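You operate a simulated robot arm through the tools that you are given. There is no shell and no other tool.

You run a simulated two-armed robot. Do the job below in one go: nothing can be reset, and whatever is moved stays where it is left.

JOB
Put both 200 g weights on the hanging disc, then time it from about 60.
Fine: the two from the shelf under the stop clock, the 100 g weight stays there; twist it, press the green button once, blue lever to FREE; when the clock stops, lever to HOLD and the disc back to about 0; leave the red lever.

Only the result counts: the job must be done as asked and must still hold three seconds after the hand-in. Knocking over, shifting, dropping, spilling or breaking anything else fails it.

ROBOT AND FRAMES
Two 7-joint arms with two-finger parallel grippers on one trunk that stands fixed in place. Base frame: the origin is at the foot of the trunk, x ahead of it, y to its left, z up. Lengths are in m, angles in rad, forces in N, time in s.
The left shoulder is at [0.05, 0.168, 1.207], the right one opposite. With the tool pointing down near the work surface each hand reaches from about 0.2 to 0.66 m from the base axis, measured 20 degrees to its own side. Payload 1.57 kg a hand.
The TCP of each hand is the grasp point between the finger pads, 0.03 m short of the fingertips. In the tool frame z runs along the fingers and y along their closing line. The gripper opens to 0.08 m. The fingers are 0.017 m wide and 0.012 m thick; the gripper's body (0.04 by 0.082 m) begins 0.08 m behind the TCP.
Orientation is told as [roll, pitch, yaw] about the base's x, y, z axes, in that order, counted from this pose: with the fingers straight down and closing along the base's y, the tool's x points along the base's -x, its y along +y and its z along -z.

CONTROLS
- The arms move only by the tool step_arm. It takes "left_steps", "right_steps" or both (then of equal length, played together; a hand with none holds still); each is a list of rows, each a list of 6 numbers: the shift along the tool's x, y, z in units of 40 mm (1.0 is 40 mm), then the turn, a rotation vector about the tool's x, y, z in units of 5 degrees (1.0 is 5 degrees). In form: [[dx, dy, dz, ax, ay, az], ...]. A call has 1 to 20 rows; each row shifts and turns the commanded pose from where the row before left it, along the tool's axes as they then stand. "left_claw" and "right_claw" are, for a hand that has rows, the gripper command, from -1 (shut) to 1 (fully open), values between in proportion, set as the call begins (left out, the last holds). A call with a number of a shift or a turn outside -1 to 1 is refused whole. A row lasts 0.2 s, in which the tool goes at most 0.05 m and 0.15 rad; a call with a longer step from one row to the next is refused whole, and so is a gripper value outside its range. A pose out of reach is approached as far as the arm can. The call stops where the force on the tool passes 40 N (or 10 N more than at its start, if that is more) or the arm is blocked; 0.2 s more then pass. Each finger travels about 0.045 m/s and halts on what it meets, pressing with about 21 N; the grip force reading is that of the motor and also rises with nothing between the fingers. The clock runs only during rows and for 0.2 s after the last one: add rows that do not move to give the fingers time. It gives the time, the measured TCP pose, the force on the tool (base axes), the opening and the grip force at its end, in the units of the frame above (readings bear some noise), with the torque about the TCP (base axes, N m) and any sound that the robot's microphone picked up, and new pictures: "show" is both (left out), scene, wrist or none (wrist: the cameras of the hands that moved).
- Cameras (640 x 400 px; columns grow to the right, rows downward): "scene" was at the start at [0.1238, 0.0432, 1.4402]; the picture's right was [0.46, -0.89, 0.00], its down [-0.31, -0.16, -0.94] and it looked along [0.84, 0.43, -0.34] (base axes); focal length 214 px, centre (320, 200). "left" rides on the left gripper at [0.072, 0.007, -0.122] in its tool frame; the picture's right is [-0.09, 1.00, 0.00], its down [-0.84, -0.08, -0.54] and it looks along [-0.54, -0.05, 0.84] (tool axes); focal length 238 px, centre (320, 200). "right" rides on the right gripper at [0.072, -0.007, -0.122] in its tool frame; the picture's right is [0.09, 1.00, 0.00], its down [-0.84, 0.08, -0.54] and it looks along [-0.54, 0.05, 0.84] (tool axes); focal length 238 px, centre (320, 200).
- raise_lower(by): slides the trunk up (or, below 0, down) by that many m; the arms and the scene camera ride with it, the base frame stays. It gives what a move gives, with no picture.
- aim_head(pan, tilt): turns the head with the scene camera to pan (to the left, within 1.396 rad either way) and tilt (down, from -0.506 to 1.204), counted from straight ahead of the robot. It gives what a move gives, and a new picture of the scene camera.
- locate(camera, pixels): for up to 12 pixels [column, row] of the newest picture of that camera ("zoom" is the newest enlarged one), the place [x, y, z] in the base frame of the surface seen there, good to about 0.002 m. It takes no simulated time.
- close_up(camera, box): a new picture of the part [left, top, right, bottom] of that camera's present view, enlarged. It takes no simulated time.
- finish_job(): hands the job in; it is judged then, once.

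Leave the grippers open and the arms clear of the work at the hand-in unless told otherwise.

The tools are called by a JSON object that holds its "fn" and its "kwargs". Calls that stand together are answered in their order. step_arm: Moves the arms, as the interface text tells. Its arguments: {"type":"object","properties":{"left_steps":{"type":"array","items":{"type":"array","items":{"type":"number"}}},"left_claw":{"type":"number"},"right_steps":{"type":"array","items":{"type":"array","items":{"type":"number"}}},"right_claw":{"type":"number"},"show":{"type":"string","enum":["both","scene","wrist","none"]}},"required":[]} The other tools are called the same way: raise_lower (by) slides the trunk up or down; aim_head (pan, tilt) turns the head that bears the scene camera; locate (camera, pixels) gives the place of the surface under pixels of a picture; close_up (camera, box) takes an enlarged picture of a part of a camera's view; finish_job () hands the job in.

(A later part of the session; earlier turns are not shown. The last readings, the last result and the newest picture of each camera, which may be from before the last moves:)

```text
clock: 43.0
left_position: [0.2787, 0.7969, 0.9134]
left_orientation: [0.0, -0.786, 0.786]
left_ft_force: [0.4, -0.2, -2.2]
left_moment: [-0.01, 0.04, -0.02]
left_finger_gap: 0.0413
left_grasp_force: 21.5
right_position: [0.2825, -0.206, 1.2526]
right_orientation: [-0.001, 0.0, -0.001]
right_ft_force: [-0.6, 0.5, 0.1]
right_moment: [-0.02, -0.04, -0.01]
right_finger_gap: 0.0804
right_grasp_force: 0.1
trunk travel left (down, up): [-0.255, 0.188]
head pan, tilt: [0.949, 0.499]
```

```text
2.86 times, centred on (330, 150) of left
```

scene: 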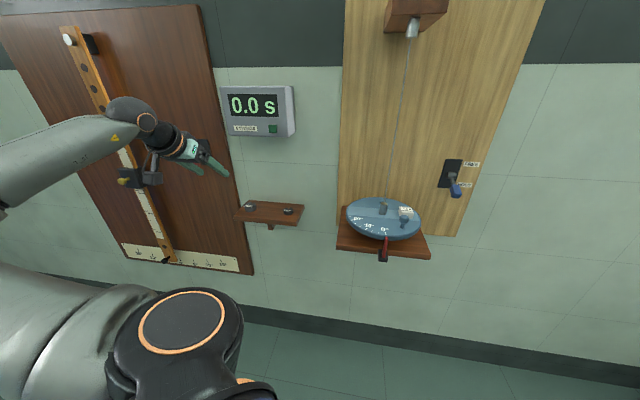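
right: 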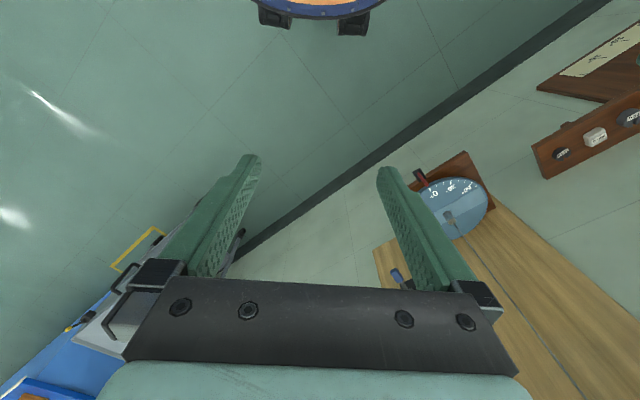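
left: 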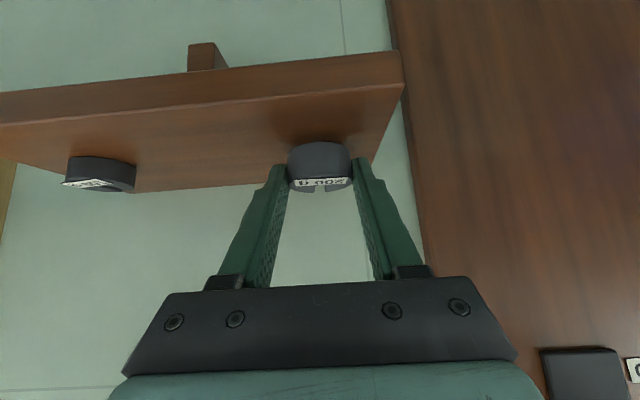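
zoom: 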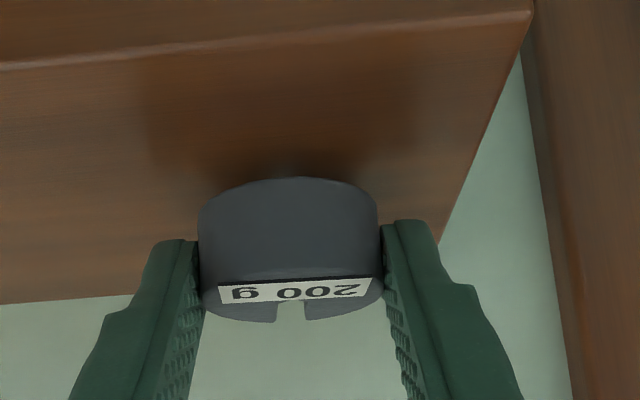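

Lifted cleanly, reading −2.2 N. I'll raise it, retreat as before, then carry it right towards the left side of the disc.

{"fn": "step_arm", "kwargs": {"left_steps": [[-0.1, 0, -0.1, 0, 0, 0], [-0.17, 0, -0.17, 0, 0, 0], [-0.17, 0, -0.17, 0, 0, 0], [-0.17, 0, -0.17, 0, 0, 0], [-0.17, 0, -0.17, 0, 0, 0], [-0.1, 0, -0.1, 0, 0, 0], [0.08, 0, -0.25, 0, 0, 0], [0.155, 0, -0.508, 0, 0, 0], [0.155, 0, -0.508, 0, 0, 0], [0.155, 0, -0.508, 0, 0, 0], [0.155, 0, -0.508, 0, 0, 0], [0.155, 0, -0.508, 0, 0, 0], [0.155, 0, -0.508, 0, 0, 0], [0.155, 0, -0.508, 0, 0, 0], [0.075, 0, -0.258, 0, 0, 0]], "show": "wrist"}}

{"fn": "step_arm", "kwargs": {"left_steps": [[0, -0.3, 0, 0, 0, 0], [0, -0.6, 0, 0, 0, 0], [0, -0.6, 0, 0, 0, 0], [0, -0.6, 0, 0, 0, 0], [0, -0.6, 0, 0, 0, 0], [0, -0.6, 0, 0, 0, 0], [0, -0.6, 0, 0, 0, 0], [0, -0.6, 0, 0, 0, 0], [0, -0.6, 0, 0, 0, 0], [0, -0.6, 0, 0, 0, 0], [0, -0.6, 0, 0, 0, 0], [0, -0.6, 0, 0, 0, 0], [0, -0.6, 0, 0, 0, 0], [0, -0.6, 0, 0, 0, 0], [0, -0.6, 0, 0, 0, 0], [0, -0.6, 0, 0, 0, 0], [0, -0.6, 0, 0, 0, 0], [0, -0.35, 0, 0, 0, 0], [0, 0, 0, 0, 0, 0]], "show": "both"}}

{"fn": "close_up", "kwargs": {"camera": "left", "box": [100, 0, 440, 220]}}

```text
clock: 46.2
left_position: [0.1728, 0.6909, 1.0431]
left_orientation: [-0.001, -0.786, 0.787]
left_ft_force: [0.0, 0.7, -1.3]
left_moment: [-0.02, 0.01, -0.03]
left_finger_gap: 0.0411
left_grasp_force: 20.5
right_position: [0.282, -0.2053, 1.2519]
right_orientation: [-0.001, 0.0, 0.001]
right_ft_force: [0.3, 0.0, 0.0]
right_moment: [-0.04, -0.01, 0.01]
right_finger_gap: 0.0798
right_grasp_force: 0.1
trunk travel left (down, up): [-0.255, 0.188]
head pan, tilt: [0.949, 0.499]
```

left: 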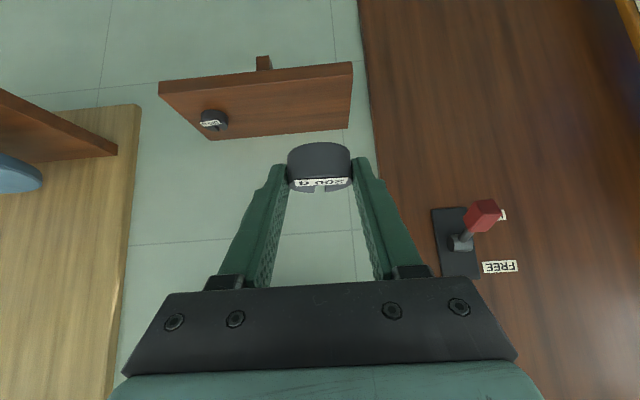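

```text
clock: 50.2
left_position: [0.4615, 0.4004, 1.0437]
left_orientation: [-0.001, -0.785, 0.786]
left_ft_force: [0.5, 0.2, -1.7]
left_moment: [-0.02, 0.02, 0.01]
left_finger_gap: 0.041
left_grasp_force: 21.0
right_position: [0.2828, -0.2062, 1.2524]
right_orientation: [-0.002, 0.0, 0.001]
right_ft_force: [-0.3, -0.4, -0.3]
right_moment: [0.01, -0.01, -0.01]
right_finger_gap: 0.0799
right_grasp_force: 0.1
trunk travel left (down, up): [-0.255, 0.188]
head pan, tilt: [0.949, 0.499]
```

scene: 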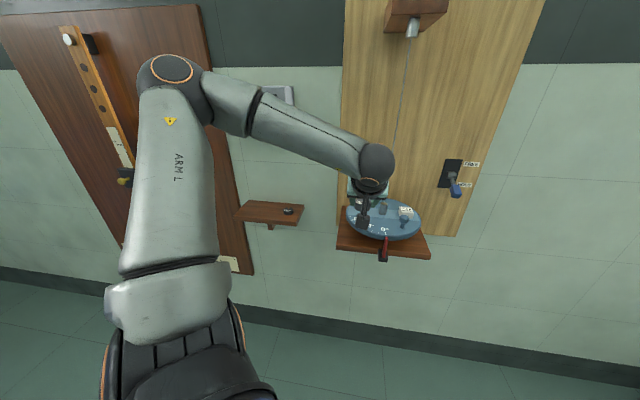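
left: 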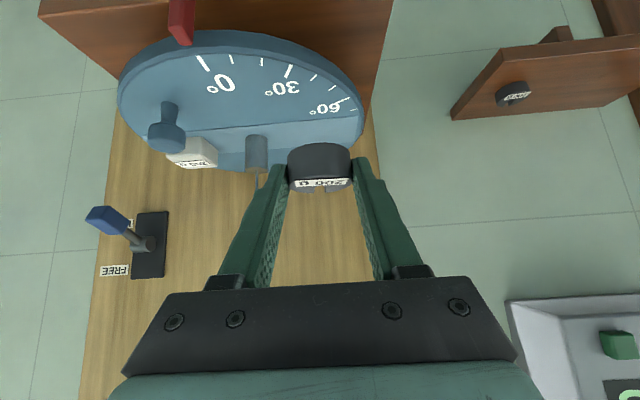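

```text
1.82 times, centred on (270, 110) of left
```

zoom: 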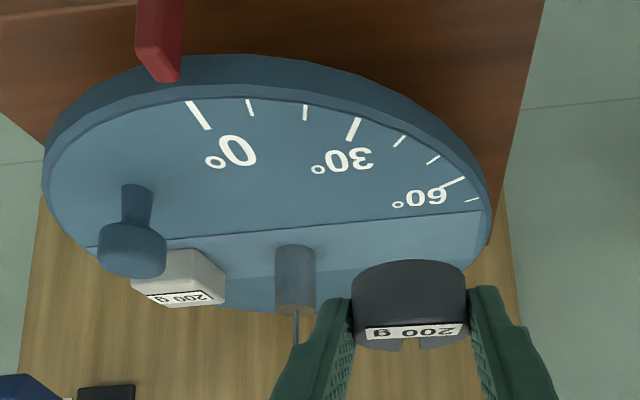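

The hand is at T 0.043, N 0.609 and the weight bottom is at 1.015, above the boss top. I'll move in over the left end of the band.

{"fn": "step_arm", "kwargs": {"left_steps": [[-0.15, 0, 0.15, 0, 0, 0], [-0.32, 0.01, 0.32, 0, 0, 0], [-0.32, 0.01, 0.32, 0, 0, 0], [-0.32, 0, 0.32, 0, 0, 0], [-0.15, 0, 0.15, 0, 0, 0], [0, 0, 0, 0, 0, 0]], "show": "both"}}

{"fn": "close_up", "kwargs": {"camera": "left", "box": [180, 40, 440, 220]}}

```text
clock: 51.6
left_position: [0.5131, 0.4525, 1.0422]
left_orientation: [0.002, -0.785, 0.787]
left_ft_force: [-0.8, -0.5, -1.7]
left_moment: [0.01, 0.04, 0.0]
left_finger_gap: 0.041
left_grasp_force: 21.3
right_position: [0.2818, -0.2069, 1.2514]
right_orientation: [0.0, -0.001, 0.001]
right_ft_force: [-0.5, -0.8, 0.0]
right_moment: [-0.02, -0.04, 0.01]
right_finger_gap: 0.0798
right_grasp_force: 0.1
trunk travel left (down, up): [-0.255, 0.188]
head pan, tilt: [0.949, 0.499]
```

scene: 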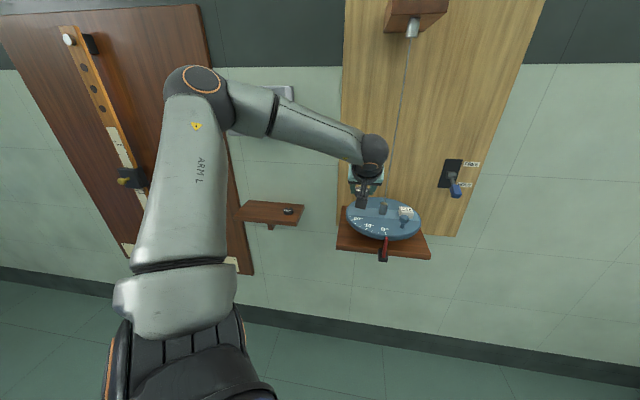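
left: 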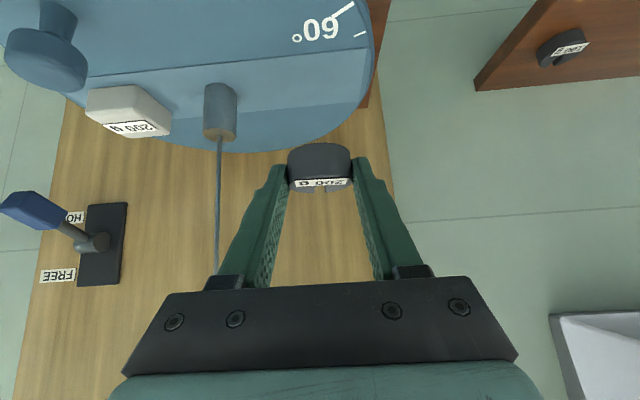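

```text
2.22 times, centred on (310, 130) of left
```

zoom: 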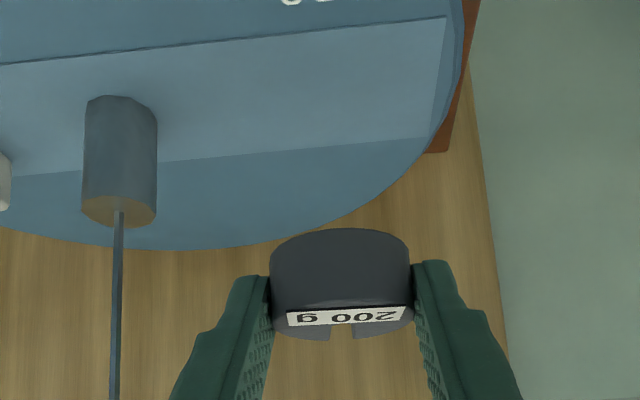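

The weight is over the left end. I'll measure its position and the boss in this zoom before lowering.

{"fn": "locate", "kwargs": {"camera": "zoom", "pixels": [[274, 268], [406, 260], [338, 236], [280, 325], [410, 318], [338, 300], [87, 200], [155, 200], [120, 220], [120, 110], [440, 20], [430, 135]]}}

```text
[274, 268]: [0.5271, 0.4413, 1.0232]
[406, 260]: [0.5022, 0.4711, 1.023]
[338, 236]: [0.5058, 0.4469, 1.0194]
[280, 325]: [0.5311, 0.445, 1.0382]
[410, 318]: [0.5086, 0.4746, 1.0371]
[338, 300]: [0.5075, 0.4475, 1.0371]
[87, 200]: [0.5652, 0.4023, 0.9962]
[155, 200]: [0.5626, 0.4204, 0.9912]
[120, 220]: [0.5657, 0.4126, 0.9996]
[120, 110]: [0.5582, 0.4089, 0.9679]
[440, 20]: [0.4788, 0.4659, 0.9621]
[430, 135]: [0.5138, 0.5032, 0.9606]
```

The weight's centre is at N 0.694, T 0.042, about 67 mm left of the boss, which balances the block. I'll lower it 48 mm.

{"fn": "step_arm", "kwargs": {"left_steps": [[0.1, 0, 0.1, 0, 0, 0], [0.2, 0, 0.2, 0, 0, 0], [0.2, 0, 0.2, 0, 0, 0], [0.2, 0, 0.2, 0, 0, 0], [0.1, 0, 0.1, 0, 0, 0], [0.048, 0, 0.048, 0, 0, 0], [0, 0, 0, 0, 0, 0]], "show": "both"}}

{"fn": "close_up", "kwargs": {"camera": "left", "box": [220, 100, 400, 220]}}

{"fn": "close_up", "kwargs": {"camera": "scene", "box": [330, 160, 440, 260]}}

```text
clock: 53.2
left_position: [0.5128, 0.4525, 0.9961]
left_orientation: [0.0, -0.786, 0.786]
left_ft_force: [0.8, 0.4, -2.7]
left_moment: [-0.01, 0.02, 0.01]
left_finger_gap: 0.0412
left_grasp_force: 20.8
right_position: [0.2825, -0.2056, 1.2531]
right_orientation: [0.0, 0.0, 0.001]
right_ft_force: [-1.0, 1.2, 0.4]
right_moment: [0.01, -0.04, 0.0]
right_finger_gap: 0.08
right_grasp_force: 0.2
trunk travel left (down, up): [-0.255, 0.188]
head pan, tilt: [0.949, 0.499]
```

scene: 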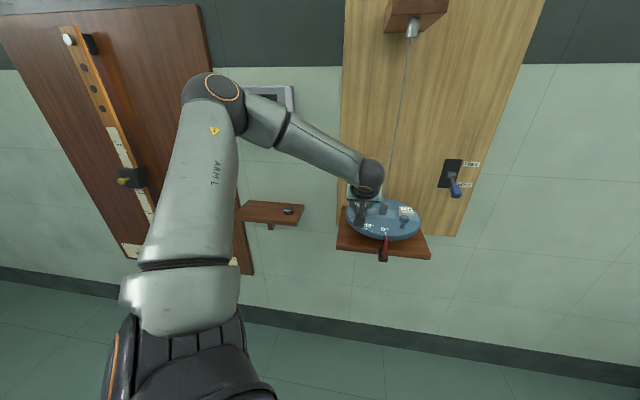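
left: 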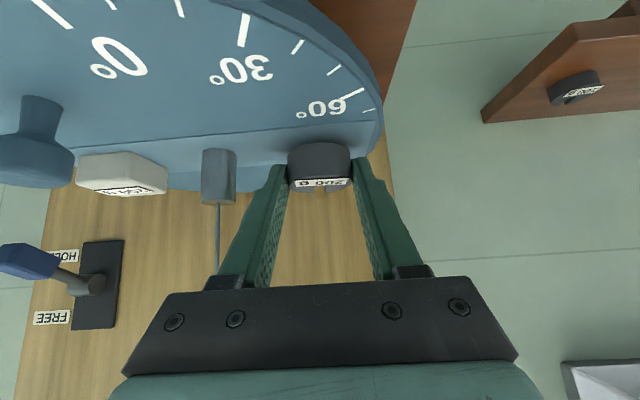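

```text
3.33 times, centred on (310, 160) of left
```

zoom: 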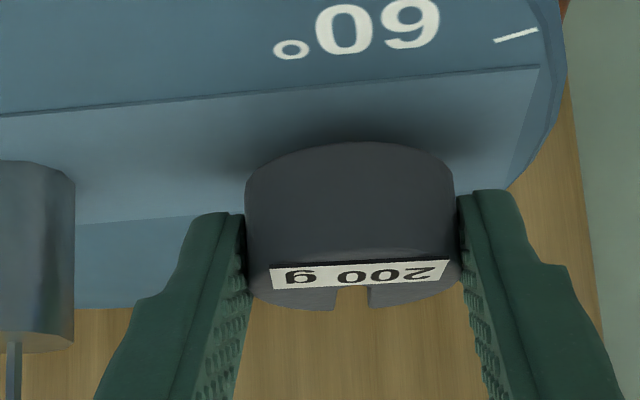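

```text
4.00 times, centred on (385, 210) of scene
```

zoom: 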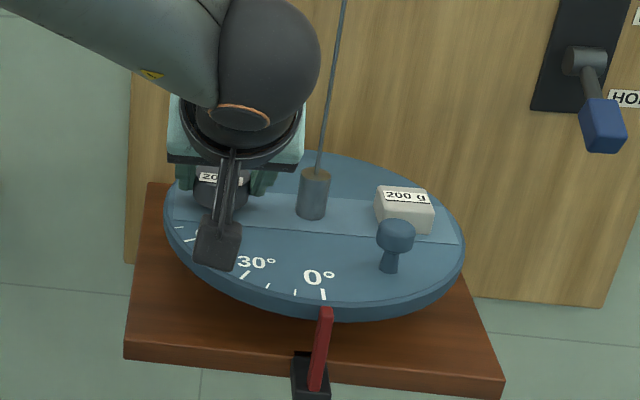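

About 6 mm remain. I'll lower 4 mm, then 1 mm at a time.

{"fn": "step_arm", "kwargs": {"left_steps": [[0.0265, 0, 0.0265, 0, 0, 0], [0.0265, 0, 0.0265, 0, 0, 0], [0.0177, 0, 0.0177, 0, 0, 0], [0, 0, 0, 0, 0, 0]], "show": "none"}}

{"fn": "step_arm", "kwargs": {"left_steps": [[0.0177, 0, 0.0177, 0, 0, 0], [0, 0, 0, 0, 0, 0]], "show": "none"}}

{"fn": "step_arm", "kwargs": {"left_steps": [[0.0177, 0, 0.0177, 0, 0, 0], [0, 0, 0, 0, 0, 0]], "show": "wrist"}}

{"fn": "close_up", "kwargs": {"camera": "left", "box": [220, 100, 400, 220]}}

```text
clock: 54.2
left_position: [0.5123, 0.451, 0.9911]
left_orientation: [0.001, -0.784, 0.785]
left_ft_force: [-0.1, -0.3, -2.1]
left_moment: [0.01, 0.06, -0.01]
left_finger_gap: 0.0409
left_grasp_force: 20.9
right_position: [0.2829, -0.2053, 1.2528]
right_orientation: [-0.001, -0.001, -0.002]
right_ft_force: [-0.8, 0.4, 0.6]
right_moment: [-0.02, 0.01, 0.01]
right_finger_gap: 0.08
right_grasp_force: 0.0
trunk travel left (down, up): [-0.255, 0.188]
head pan, tilt: [0.949, 0.499]
```

```text
clock: 54.8
left_position: [0.5121, 0.4518, 0.9887]
left_orientation: [0.0, -0.785, 0.785]
left_ft_force: [1.3, 0.1, -2.3]
left_moment: [-0.02, 0.02, 0.03]
left_finger_gap: 0.041
left_grasp_force: 20.9
right_position: [0.2821, -0.2073, 1.2527]
right_orientation: [0.0, -0.001, 0.001]
right_ft_force: [-0.7, 0.1, -0.3]
right_moment: [-0.02, -0.03, 0.0]
right_finger_gap: 0.0799
right_grasp_force: 0.0
trunk travel left (down, up): [-0.255, 0.188]
head pan, tilt: [0.949, 0.499]
```

```text
clock: 55.4
left_position: [0.5132, 0.4525, 0.9903]
left_orientation: [0.001, -0.785, 0.786]
left_ft_force: [0.4, -0.5, -1.6]
left_moment: [-0.02, 0.01, 0.01]
left_finger_gap: 0.0411
left_grasp_force: 20.6
right_position: [0.2824, -0.2058, 1.253]
right_orientation: [0.0, 0.0, 0.001]
right_ft_force: [-0.6, 0.0, 0.0]
right_moment: [-0.01, 0.01, -0.01]
right_finger_gap: 0.08
right_grasp_force: 0.0
trunk travel left (down, up): [-0.255, 0.188]
head pan, tilt: [0.949, 0.499]
```

left: 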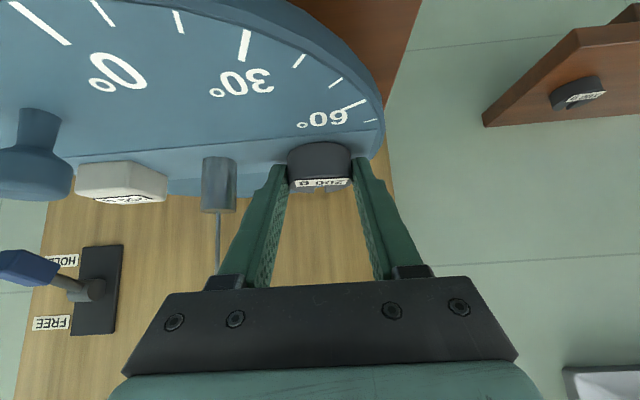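

```text
3.33 times, centred on (310, 160) of left
```

zoom: 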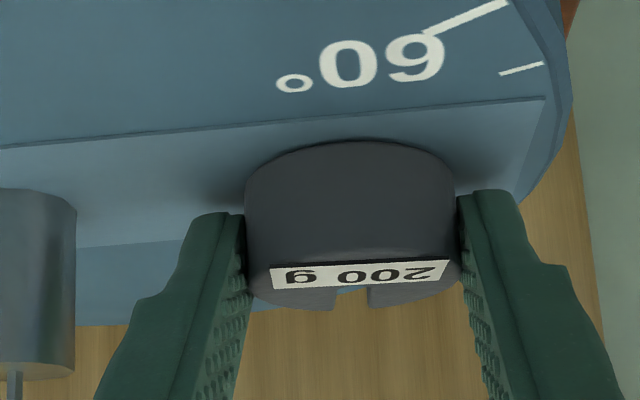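

Not quite touching yet at −1.6 N. I'll take two more 1 mm rows, one at a time.

{"fn": "step_arm", "kwargs": {"left_steps": [[0.0177, 0, 0.0177, 0, 0, 0], [0, 0, 0, 0, 0, 0]], "show": "none"}}

{"fn": "step_arm", "kwargs": {"left_steps": [[0.0177, 0, 0.0177, 0, 0, 0], [0, 0, 0, 0, 0, 0]], "show": "wrist"}}

{"fn": "close_up", "kwargs": {"camera": "left", "box": [220, 100, 400, 220]}}

```text
clock: 56.0
left_position: [0.5131, 0.4509, 0.9887]
left_orientation: [0.001, -0.786, 0.785]
left_ft_force: [1.2, 0.2, -2.2]
left_moment: [-0.04, 0.04, -0.02]
left_finger_gap: 0.0409
left_grasp_force: 20.5
right_position: [0.2825, -0.2068, 1.2529]
right_orientation: [-0.001, -0.001, 0.001]
right_ft_force: [0.1, 0.0, 0.3]
right_moment: [0.02, 0.0, 0.0]
right_finger_gap: 0.08
right_grasp_force: 0.2
trunk travel left (down, up): [-0.255, 0.188]
head pan, tilt: [0.949, 0.499]
```

```text
clock: 56.6
left_position: [0.5128, 0.4529, 0.9872]
left_orientation: [0.001, -0.787, 0.785]
left_ft_force: [1.4, -0.2, -1.6]
left_moment: [0.02, -0.03, 0.02]
left_finger_gap: 0.0413
left_grasp_force: 21.1
right_position: [0.2826, -0.205, 1.2522]
right_orientation: [0.0, -0.001, 0.0]
right_ft_force: [-0.7, 0.3, 1.0]
right_moment: [-0.03, -0.02, 0.04]
right_finger_gap: 0.0799
right_grasp_force: 0.0
trunk travel left (down, up): [-0.255, 0.188]
head pan, tilt: [0.949, 0.499]
```

left: 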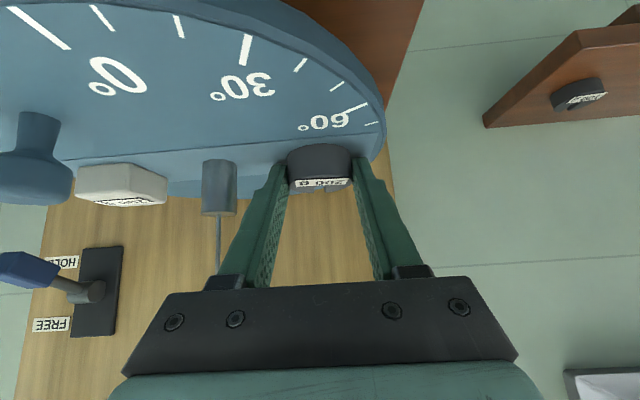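

```text
3.33 times, centred on (310, 160) of left
```

zoom: 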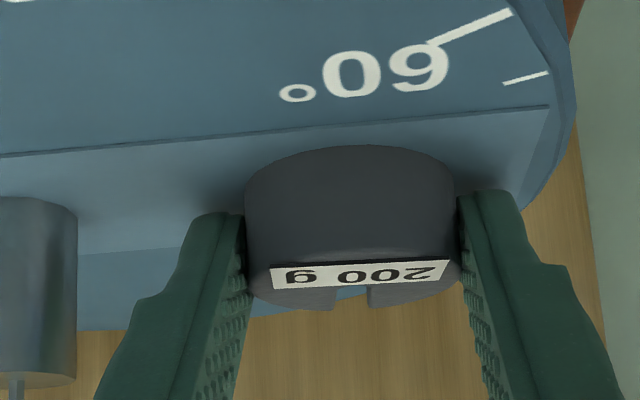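

In the zoom the weight has shifted slightly in the grip (lower edge at row 148, previously 141), so it may be touching. I'll measure its lower edge.

{"fn": "locate", "kwargs": {"camera": "zoom", "pixels": [[350, 150], [350, 142], [265, 170], [440, 160], [300, 152], [400, 148], [350, 258], [350, 130], [250, 250], [455, 245]]}}

```text
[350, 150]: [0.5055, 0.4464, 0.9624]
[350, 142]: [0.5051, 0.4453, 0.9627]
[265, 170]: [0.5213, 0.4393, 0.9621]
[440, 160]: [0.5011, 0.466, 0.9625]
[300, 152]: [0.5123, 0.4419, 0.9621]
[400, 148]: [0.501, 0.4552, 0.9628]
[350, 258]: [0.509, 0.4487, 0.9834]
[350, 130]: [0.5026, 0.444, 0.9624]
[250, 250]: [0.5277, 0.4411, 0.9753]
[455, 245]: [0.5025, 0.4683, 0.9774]
```

The front lower edge is at z 0.962, about the disc surface, so it is in contact or within a fraction of a millimetre. I'll go down 0.7 mm more, then release.

{"fn": "step_arm", "kwargs": {"left_steps": [[0.0125, 0, 0.0125, 0, 0, 0], [0, 0, 0, 0, 0, 0]], "show": "wrist"}}

{"fn": "close_up", "kwargs": {"camera": "left", "box": [220, 100, 400, 220]}}

```text
clock: 57.2
left_position: [0.5125, 0.4511, 0.9871]
left_orientation: [0.0, -0.787, 0.785]
left_ft_force: [0.3, -0.5, -0.1]
left_moment: [0.06, 0.01, -0.01]
left_finger_gap: 0.041
left_grasp_force: 20.8
right_position: [0.2823, -0.2064, 1.2527]
right_orientation: [-0.001, 0.0, -0.001]
right_ft_force: [-0.6, 0.1, -0.3]
right_moment: [-0.03, 0.0, 0.01]
right_finger_gap: 0.0801
right_grasp_force: 0.0
trunk travel left (down, up): [-0.255, 0.188]
head pan, tilt: [0.949, 0.499]
```

left: 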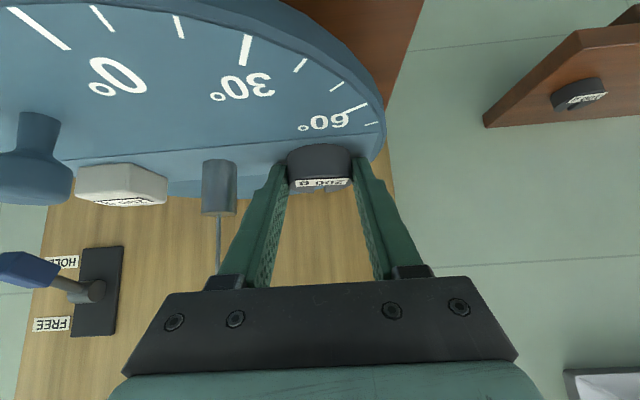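

```text
3.33 times, centred on (310, 160) of left
```

zoom: 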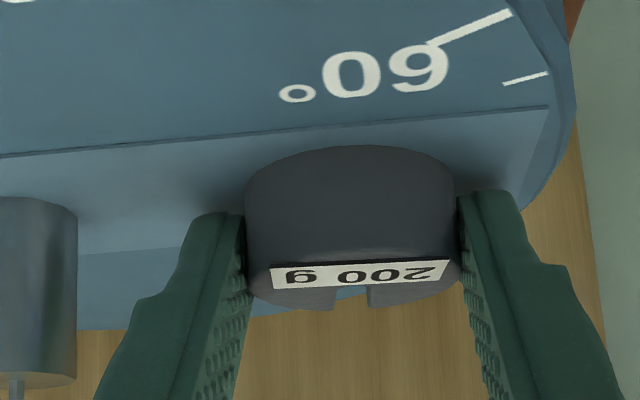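

The force is now about zero, so the disc carries the weight. I'll open to about 58 mm to release it.

{"fn": "step_arm", "kwargs": {"left_steps": [[0, 0, 0, 0, 0, 0], [0, 0, 0, 0, 0, 0], [0, 0, 0, 0, 0, 0]], "left_claw": 0.45, "show": "wrist"}}

{"fn": "step_arm", "kwargs": {"left_steps": [[-0.15, 0, -0.15, 0, 0, 0], [-0.265, 0, -0.265, 0, 0, 0], [-0.265, 0, -0.265, 0, 0, 0], [0, 0, -0.7, 0, 0, 0], [0, 0, -0.7, 0, 0, 0], [0, 0, -0.7, 0, 0, 0], [0, 0, -0.7, 0, 0, 0]], "show": "both"}}

{"fn": "close_up", "kwargs": {"camera": "left", "box": [80, 0, 440, 220]}}

```text
clock: 58.0
left_position: [0.5124, 0.4515, 0.9878]
left_orientation: [0.0, -0.786, 0.783]
left_ft_force: [-0.1, -0.3, 0.1]
left_moment: [0.01, 0.01, -0.01]
left_finger_gap: 0.0581
left_grasp_force: 0.1
right_position: [0.2798, -0.2064, 1.2522]
right_orientation: [0.001, -0.001, 0.0]
right_ft_force: [0.4, -1.1, -0.5]
right_moment: [0.04, -0.03, 0.03]
right_finger_gap: 0.0799
right_grasp_force: 0.0
trunk travel left (down, up): [-0.255, 0.188]
head pan, tilt: [0.949, 0.499]
```

left: 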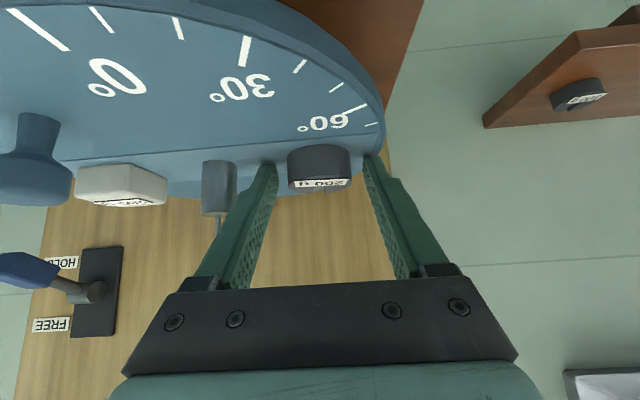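

```text
clock: 59.6
left_position: [0.4569, 0.3954, 1.1051]
left_orientation: [0.0, -0.786, 0.785]
left_ft_force: [0.2, -1.2, -0.8]
left_moment: [0.01, 0.03, -0.02]
left_finger_gap: 0.0579
left_grasp_force: 0.2
right_position: [0.2816, -0.2057, 1.2531]
right_orientation: [-0.001, 0.0, 0.0]
right_ft_force: [0.5, 0.6, -0.4]
right_moment: [-0.01, -0.01, 0.01]
right_finger_gap: 0.0799
right_grasp_force: 0.1
trunk travel left (down, up): [-0.255, 0.188]
head pan, tilt: [0.949, 0.499]
```

scene: 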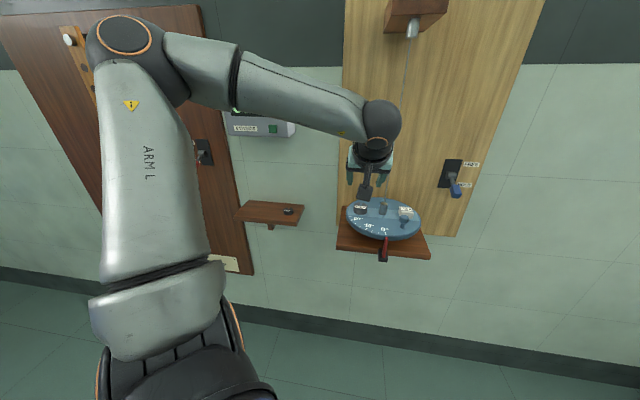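
left: 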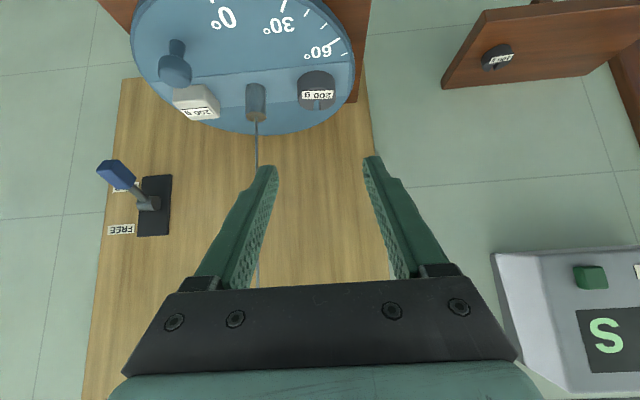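

```text
1.78 times, centred on (260, 110) of left
```

zoom: 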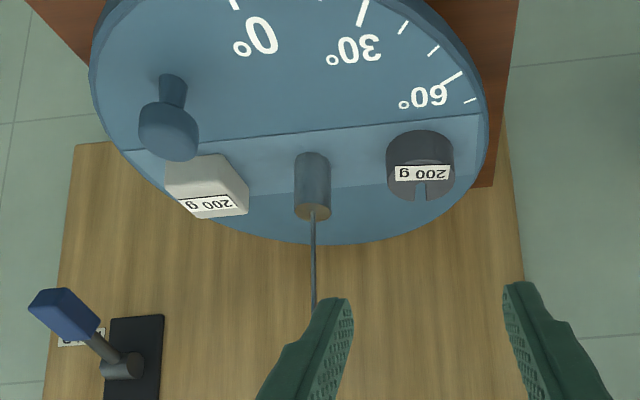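

Both 200 g weights are on the disc and the hand is clear. I'll measure the balance.

{"fn": "locate", "kwargs": {"camera": "zoom", "pixels": [[389, 152], [452, 147], [420, 135], [420, 163], [296, 165], [328, 163], [313, 160], [313, 210], [168, 180], [222, 158], [175, 140], [165, 100]]}}

{"fn": "close_up", "kwargs": {"camera": "scene", "box": [330, 180, 440, 260]}}

```text
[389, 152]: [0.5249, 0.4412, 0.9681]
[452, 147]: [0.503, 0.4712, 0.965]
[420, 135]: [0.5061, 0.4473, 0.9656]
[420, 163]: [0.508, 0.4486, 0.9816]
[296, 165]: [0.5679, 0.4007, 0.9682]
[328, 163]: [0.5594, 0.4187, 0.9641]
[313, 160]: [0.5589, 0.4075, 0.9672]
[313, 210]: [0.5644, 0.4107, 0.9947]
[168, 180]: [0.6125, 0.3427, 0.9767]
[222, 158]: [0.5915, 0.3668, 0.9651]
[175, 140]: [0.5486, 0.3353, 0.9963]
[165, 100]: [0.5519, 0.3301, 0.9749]
```

```text
5.00 times, centred on (385, 220) of scene
```

zoom: 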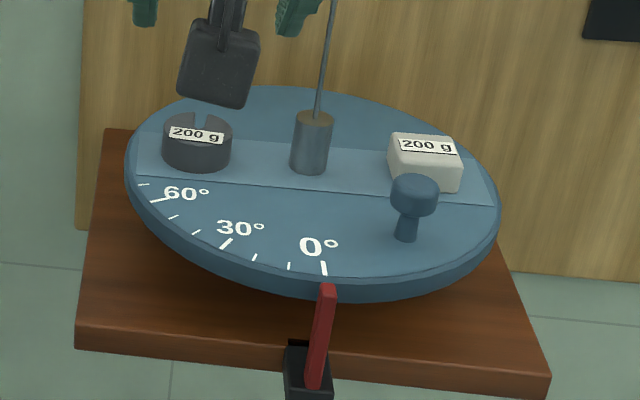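

The weights balance to within about 2 mm: 68 mm left and 66 mm right. The next step is the twist. I'll stand the fingers nearly upright (15° tilt), close them, and go above the disc just in front-left of the knob, so I can push it counter-clockwise.

{"fn": "step_arm", "kwargs": {"left_steps": [[0, 0, 0, 0, 1, 0], [0, 0, 0, 0, 1, 0], [0, 0, 0, 0, 1, 0], [0, 0, 0, 0, 1, 0], [0, 0, 0, 0, 1, 0], [0, 0, 0, 0, 1, 0], [0.017, -0.69, 0.2, 0, 0, 0], [0.017, -0.69, 0.2, 0, 0, 0], [0.017, -0.69, 0.2, 0, 0, 0], [0, 0, 0, 0, 0, 0]], "left_claw": -1, "show": "both"}}

{"fn": "close_up", "kwargs": {"camera": "scene", "box": [320, 130, 450, 260]}}

```text
clock: 61.8
left_position: [0.5191, 0.3389, 1.0813]
left_orientation: [0.001, -0.262, 0.787]
left_ft_force: [-0.6, 0.0, 0.6]
left_moment: [0.04, -0.01, -0.04]
left_finger_gap: 0.0
left_grasp_force: 20.9
right_position: [0.2814, -0.2069, 1.2516]
right_orientation: [0.0, 0.0, -0.001]
right_ft_force: [-0.6, 0.0, -0.1]
right_moment: [0.0, -0.01, -0.01]
right_finger_gap: 0.0801
right_grasp_force: 0.1
trunk travel left (down, up): [-0.255, 0.188]
head pan, tilt: [0.949, 0.499]
```

scene: 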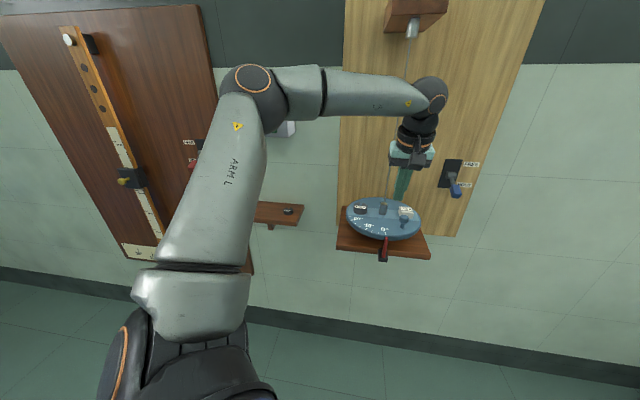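
left: 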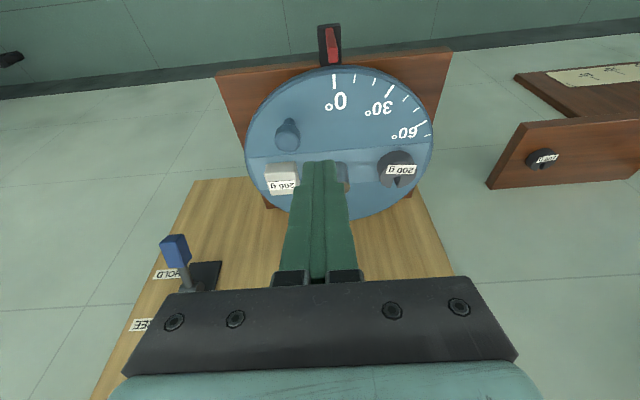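

```text
3.08 times, centred on (385, 195) of scene
```

zoom: 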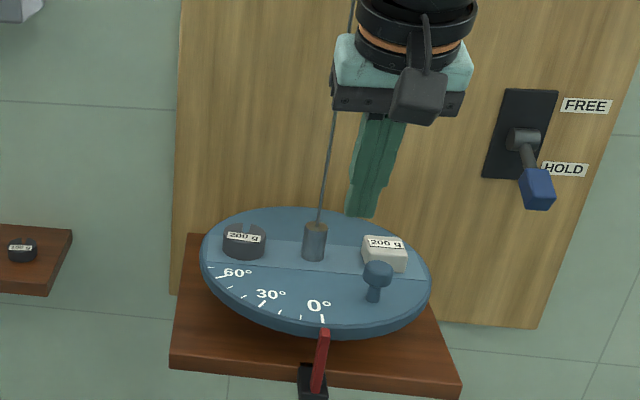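

The fingers are upright at (N 0.607, T 0.127) with good reach. I'll measure the knob from this view.

{"fn": "close_up", "kwargs": {"camera": "left", "box": [240, 60, 440, 220]}}

{"fn": "locate", "kwargs": {"camera": "left", "pixels": [[288, 140], [279, 138], [298, 137], [288, 148], [288, 122], [333, 82], [345, 175], [320, 162], [266, 178], [297, 170], [380, 165], [415, 165]]}}

```text
2.50 times, centred on (340, 140) of left
```

zoom: 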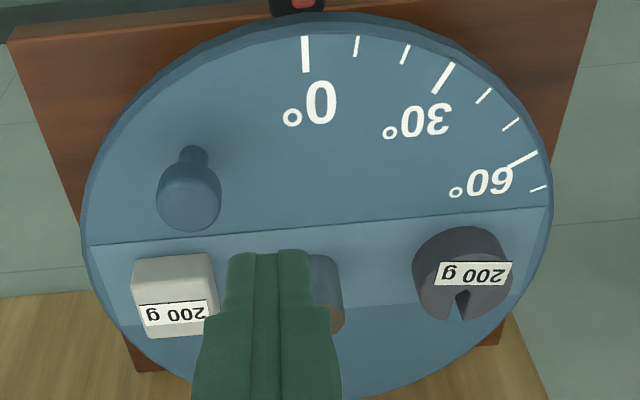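

```text
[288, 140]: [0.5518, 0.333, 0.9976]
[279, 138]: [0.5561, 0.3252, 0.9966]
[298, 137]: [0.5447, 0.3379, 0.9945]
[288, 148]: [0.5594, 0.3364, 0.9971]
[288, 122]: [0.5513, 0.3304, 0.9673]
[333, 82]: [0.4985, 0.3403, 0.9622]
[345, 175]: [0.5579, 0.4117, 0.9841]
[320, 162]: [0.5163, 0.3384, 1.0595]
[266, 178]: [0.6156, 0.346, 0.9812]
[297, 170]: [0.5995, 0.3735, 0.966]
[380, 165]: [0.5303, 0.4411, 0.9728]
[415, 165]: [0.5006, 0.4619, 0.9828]
```

The knob centre is about (N 0.629, T 0.156). I'll lower the closed fingers beside it to TCP z 1.00, which leaves the tips about 8 mm above the disc.

{"fn": "step_arm", "kwargs": {"left_steps": [[0.112, 0.021, 0.496, 0, 0, 0], [0.112, 0.021, 0.496, 0, 0, 0], [0.112, 0.021, 0.496, 0, 0, 0], [0.112, 0.021, 0.496, 0, 0, 0], [0, 0, 0, 0, 0, 0]], "show": "both"}}

{"fn": "close_up", "kwargs": {"camera": "scene", "box": [330, 170, 440, 260]}}

{"fn": "close_up", "kwargs": {"camera": "left", "box": [200, 40, 460, 220]}}

```text
clock: 63.0
left_position: [0.5179, 0.3429, 0.9995]
left_orientation: [0.0, -0.261, 0.786]
left_ft_force: [0.6, 0.5, -0.3]
left_moment: [-0.02, 0.03, 0.03]
left_finger_gap: 0.0
left_grasp_force: 20.8
right_position: [0.282, -0.2061, 1.2522]
right_orientation: [0.0, 0.0, 0.0]
right_ft_force: [0.3, 0.2, 0.4]
right_moment: [0.0, -0.02, -0.03]
right_finger_gap: 0.0801
right_grasp_force: 0.0
trunk travel left (down, up): [-0.255, 0.188]
head pan, tilt: [0.949, 0.499]
```

scene: 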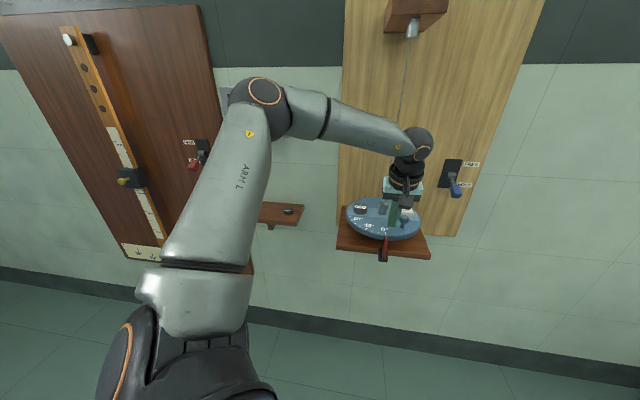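
left: 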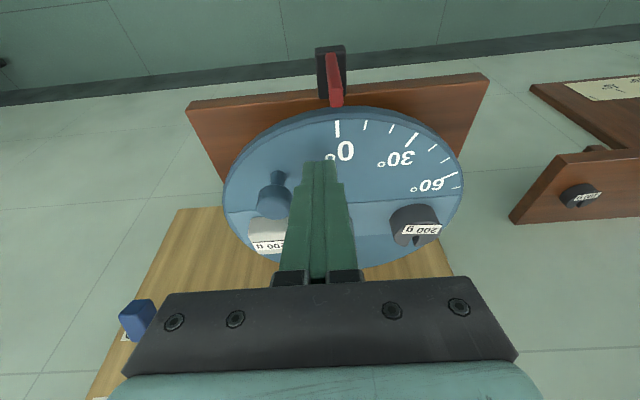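

```text
4.44 times, centred on (385, 215) of scene
```

zoom: 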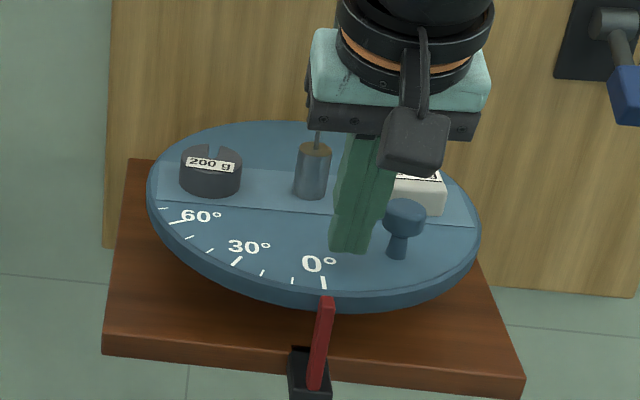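

```text
2.22 times, centred on (330, 130) of left
```

zoom: 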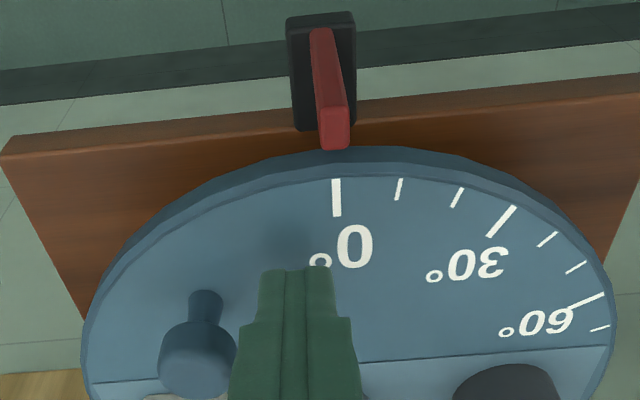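

The fingers stand left-front of the knob. I'll start the arc push around the disc axis with a first part of about 20° of pusher travel, then check the force and the scale.

{"fn": "step_arm", "kwargs": {"left_steps": [[-0.085, -0.154, 0.023, 0, 0, 0], [-0.085, -0.154, 0.023, 0, 0, 0], [-0.07, -0.156, 0.019, 0, 0, 0], [-0.07, -0.156, 0.019, 0, 0, 0], [0, 0, 0, 0, 0, 0]], "show": "both"}}

{"fn": "close_up", "kwargs": {"camera": "scene", "box": [330, 170, 440, 260]}}

{"fn": "close_up", "kwargs": {"camera": "left", "box": [200, 40, 460, 220]}}

```text
clock: 64.2
left_position: [0.5444, 0.3359, 0.9988]
left_orientation: [-0.001, -0.261, 0.785]
left_ft_force: [-0.8, 2.0, 0.2]
left_moment: [0.04, 0.01, -0.02]
left_finger_gap: 0.0
left_grasp_force: 20.9
right_position: [0.2814, -0.206, 1.2516]
right_orientation: [0.001, -0.001, 0.001]
right_ft_force: [-0.2, -0.3, 0.3]
right_moment: [0.01, 0.03, -0.01]
right_finger_gap: 0.0801
right_grasp_force: 0.1
trunk travel left (down, up): [-0.255, 0.188]
head pan, tilt: [0.949, 0.499]
```

scene: 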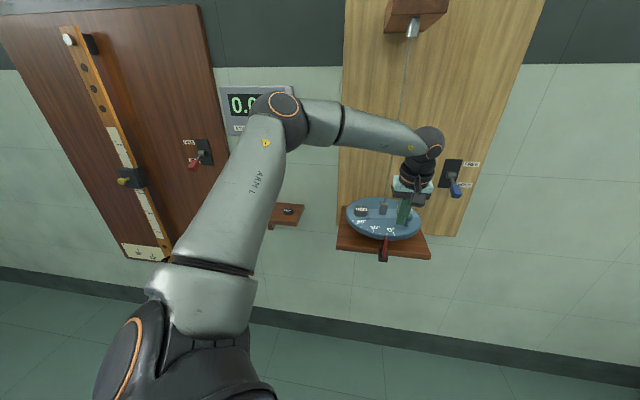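
left: 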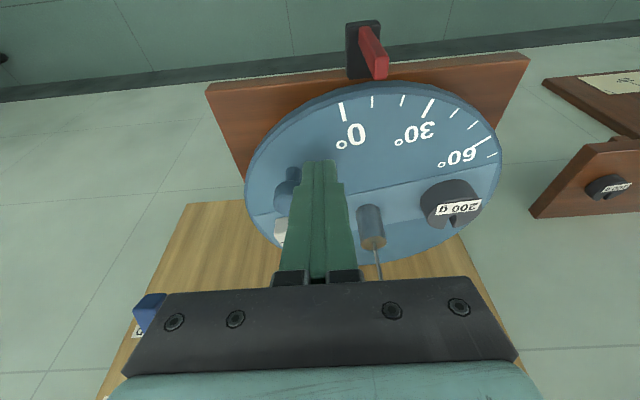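

```text
4.44 times, centred on (385, 215) of scene
```

zoom: 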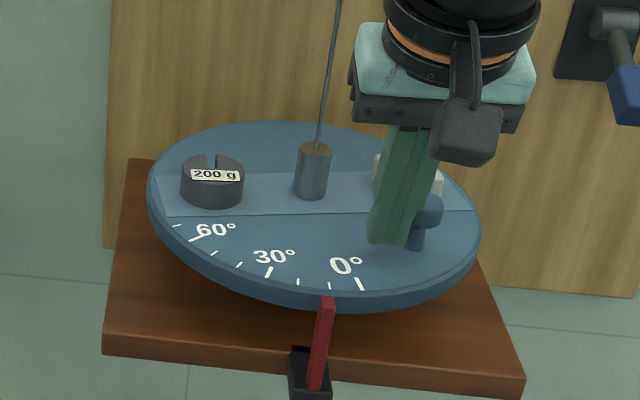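

```text
2.22 times, centred on (330, 130) of left
```

zoom: 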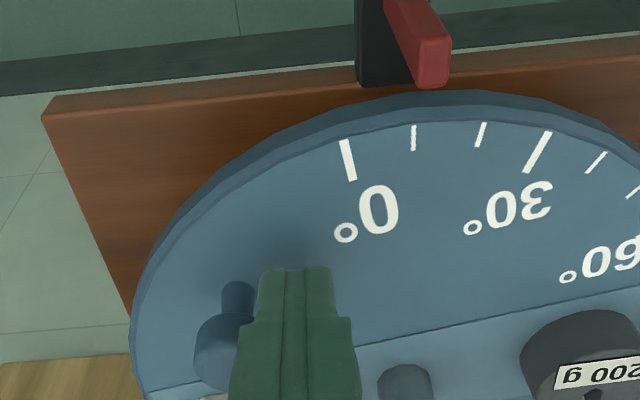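

The disc turns easily with about 2 N and reads about 10°. I'll continue the arc to a pusher angle of −25°, which should give about 45°.

{"fn": "step_arm", "kwargs": {"left_steps": [[-0.0955, -0.14, 0.0255, 0, 0, 0], [-0.0955, -0.14, 0.0255, 0, 0, 0], [-0.116, -0.12, 0.031, 0, 0, 0], [-0.116, -0.12, 0.031, 0, 0, 0], [-0.135, -0.099, 0.036, 0, 0, 0], [-0.135, -0.099, 0.036, 0, 0, 0], [-0.151, -0.0725, 0.0405, 0, 0, 0], [0, 0, 0, 0, 0, 0]], "show": "both"}}

{"fn": "close_up", "kwargs": {"camera": "scene", "box": [330, 170, 440, 260]}}

{"fn": "close_up", "kwargs": {"camera": "left", "box": [260, 0, 640, 260]}}

```text
clock: 66.0
left_position: [0.5921, 0.3384, 0.9992]
left_orientation: [0.0, -0.263, 0.787]
left_ft_force: [0.2, -0.1, 0.0]
left_moment: [0.03, 0.01, 0.0]
left_finger_gap: 0.0002
left_grasp_force: 21.1
right_position: [0.2826, -0.2058, 1.253]
right_orientation: [0.0, -0.001, 0.0]
right_ft_force: [-1.2, -0.8, 0.5]
right_moment: [0.0, 0.0, 0.0]
right_finger_gap: 0.0799
right_grasp_force: 0.0
trunk travel left (down, up): [-0.255, 0.188]
head pan, tilt: [0.949, 0.499]
```

scene: 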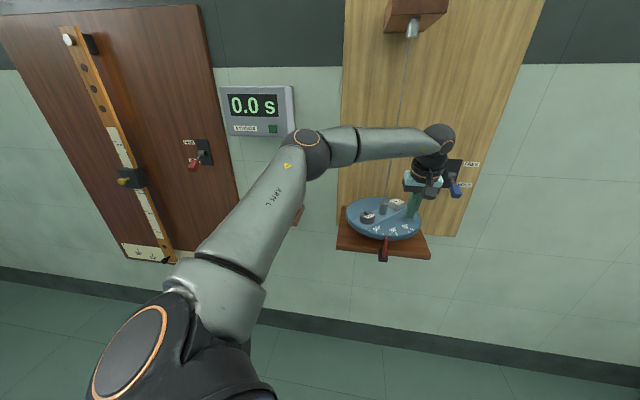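
left: 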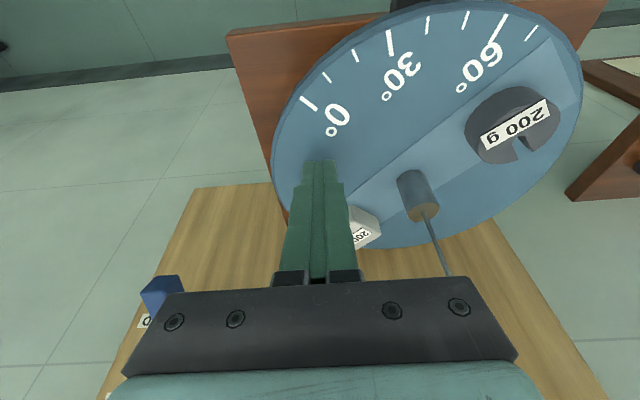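

```text
4.44 times, centred on (385, 215) of scene
```

zoom: 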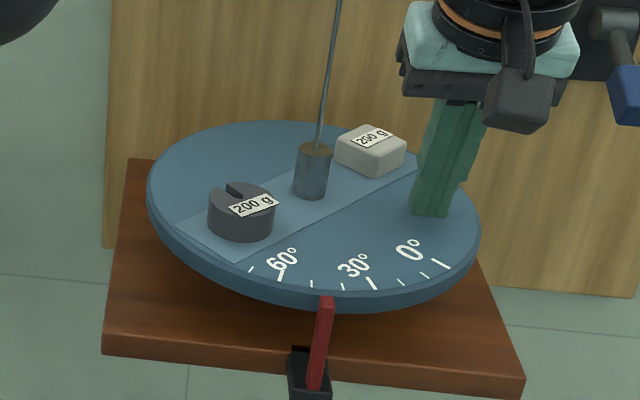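

```text
1.54 times, centred on (450, 130) of left
```

zoom: 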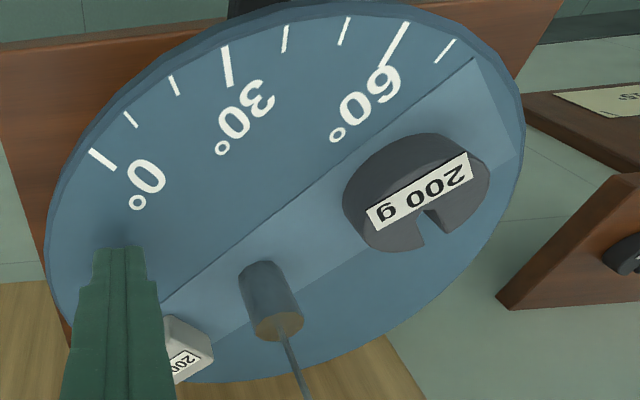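

The pointer is midway between the 40 and 50 marks, at about 45°. I'll push 15° more along the arc.

{"fn": "step_arm", "kwargs": {"left_steps": [[-0.151, -0.0725, 0.0405, 0, 0, 0], [-0.1595, -0.044, 0.0425, 0, 0, 0], [-0.1595, -0.044, 0.0425, 0, 0, 0], [0, 0, 0, 0, 0, 0]], "show": "both"}}

{"fn": "close_up", "kwargs": {"camera": "scene", "box": [330, 170, 440, 260]}}

{"fn": "close_up", "kwargs": {"camera": "scene", "box": [365, 220, 405, 260]}}

```text
clock: 67.0
left_position: [0.603, 0.3485, 1.0005]
left_orientation: [-0.001, -0.264, 0.785]
left_ft_force: [-1.0, -2.1, -0.4]
left_moment: [-0.06, -0.03, -0.04]
left_finger_gap: 0.0
left_grasp_force: 21.3
left hand out of reach, approached as far as the arm can: row 3
right_position: [0.2826, -0.2062, 1.2518]
right_orientation: [0.001, 0.001, 0.001]
right_ft_force: [0.8, -0.1, 0.3]
right_moment: [0.02, 0.02, -0.01]
right_finger_gap: 0.08
right_grasp_force: 0.1
trunk travel left (down, up): [-0.255, 0.188]
head pan, tilt: [0.949, 0.499]
```

scene: 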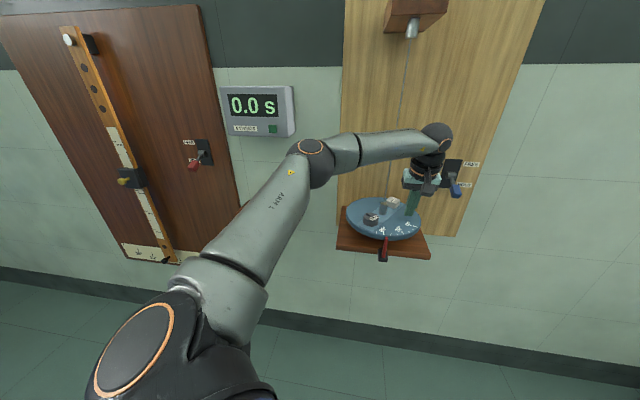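
left: 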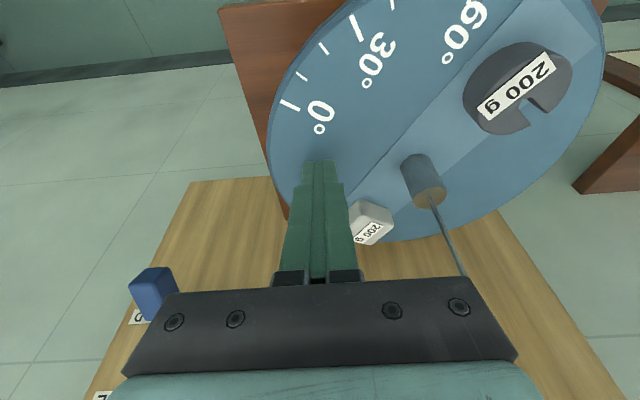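

```text
4.44 times, centred on (385, 215) of scene
```

zoom: 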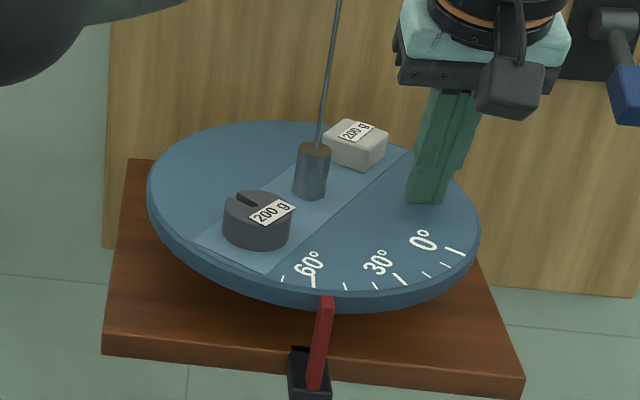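

```text
10.00 times, centred on (385, 240) of scene
```

zoom: 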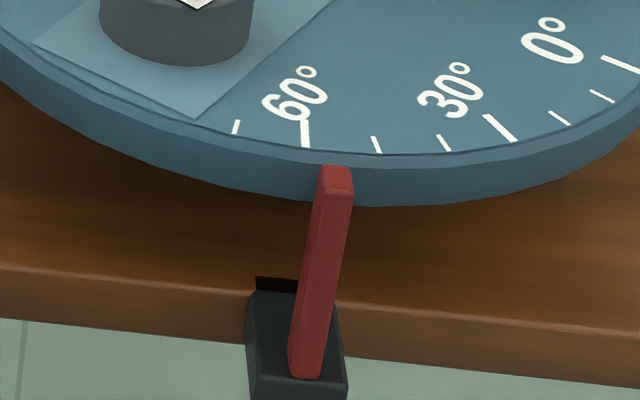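

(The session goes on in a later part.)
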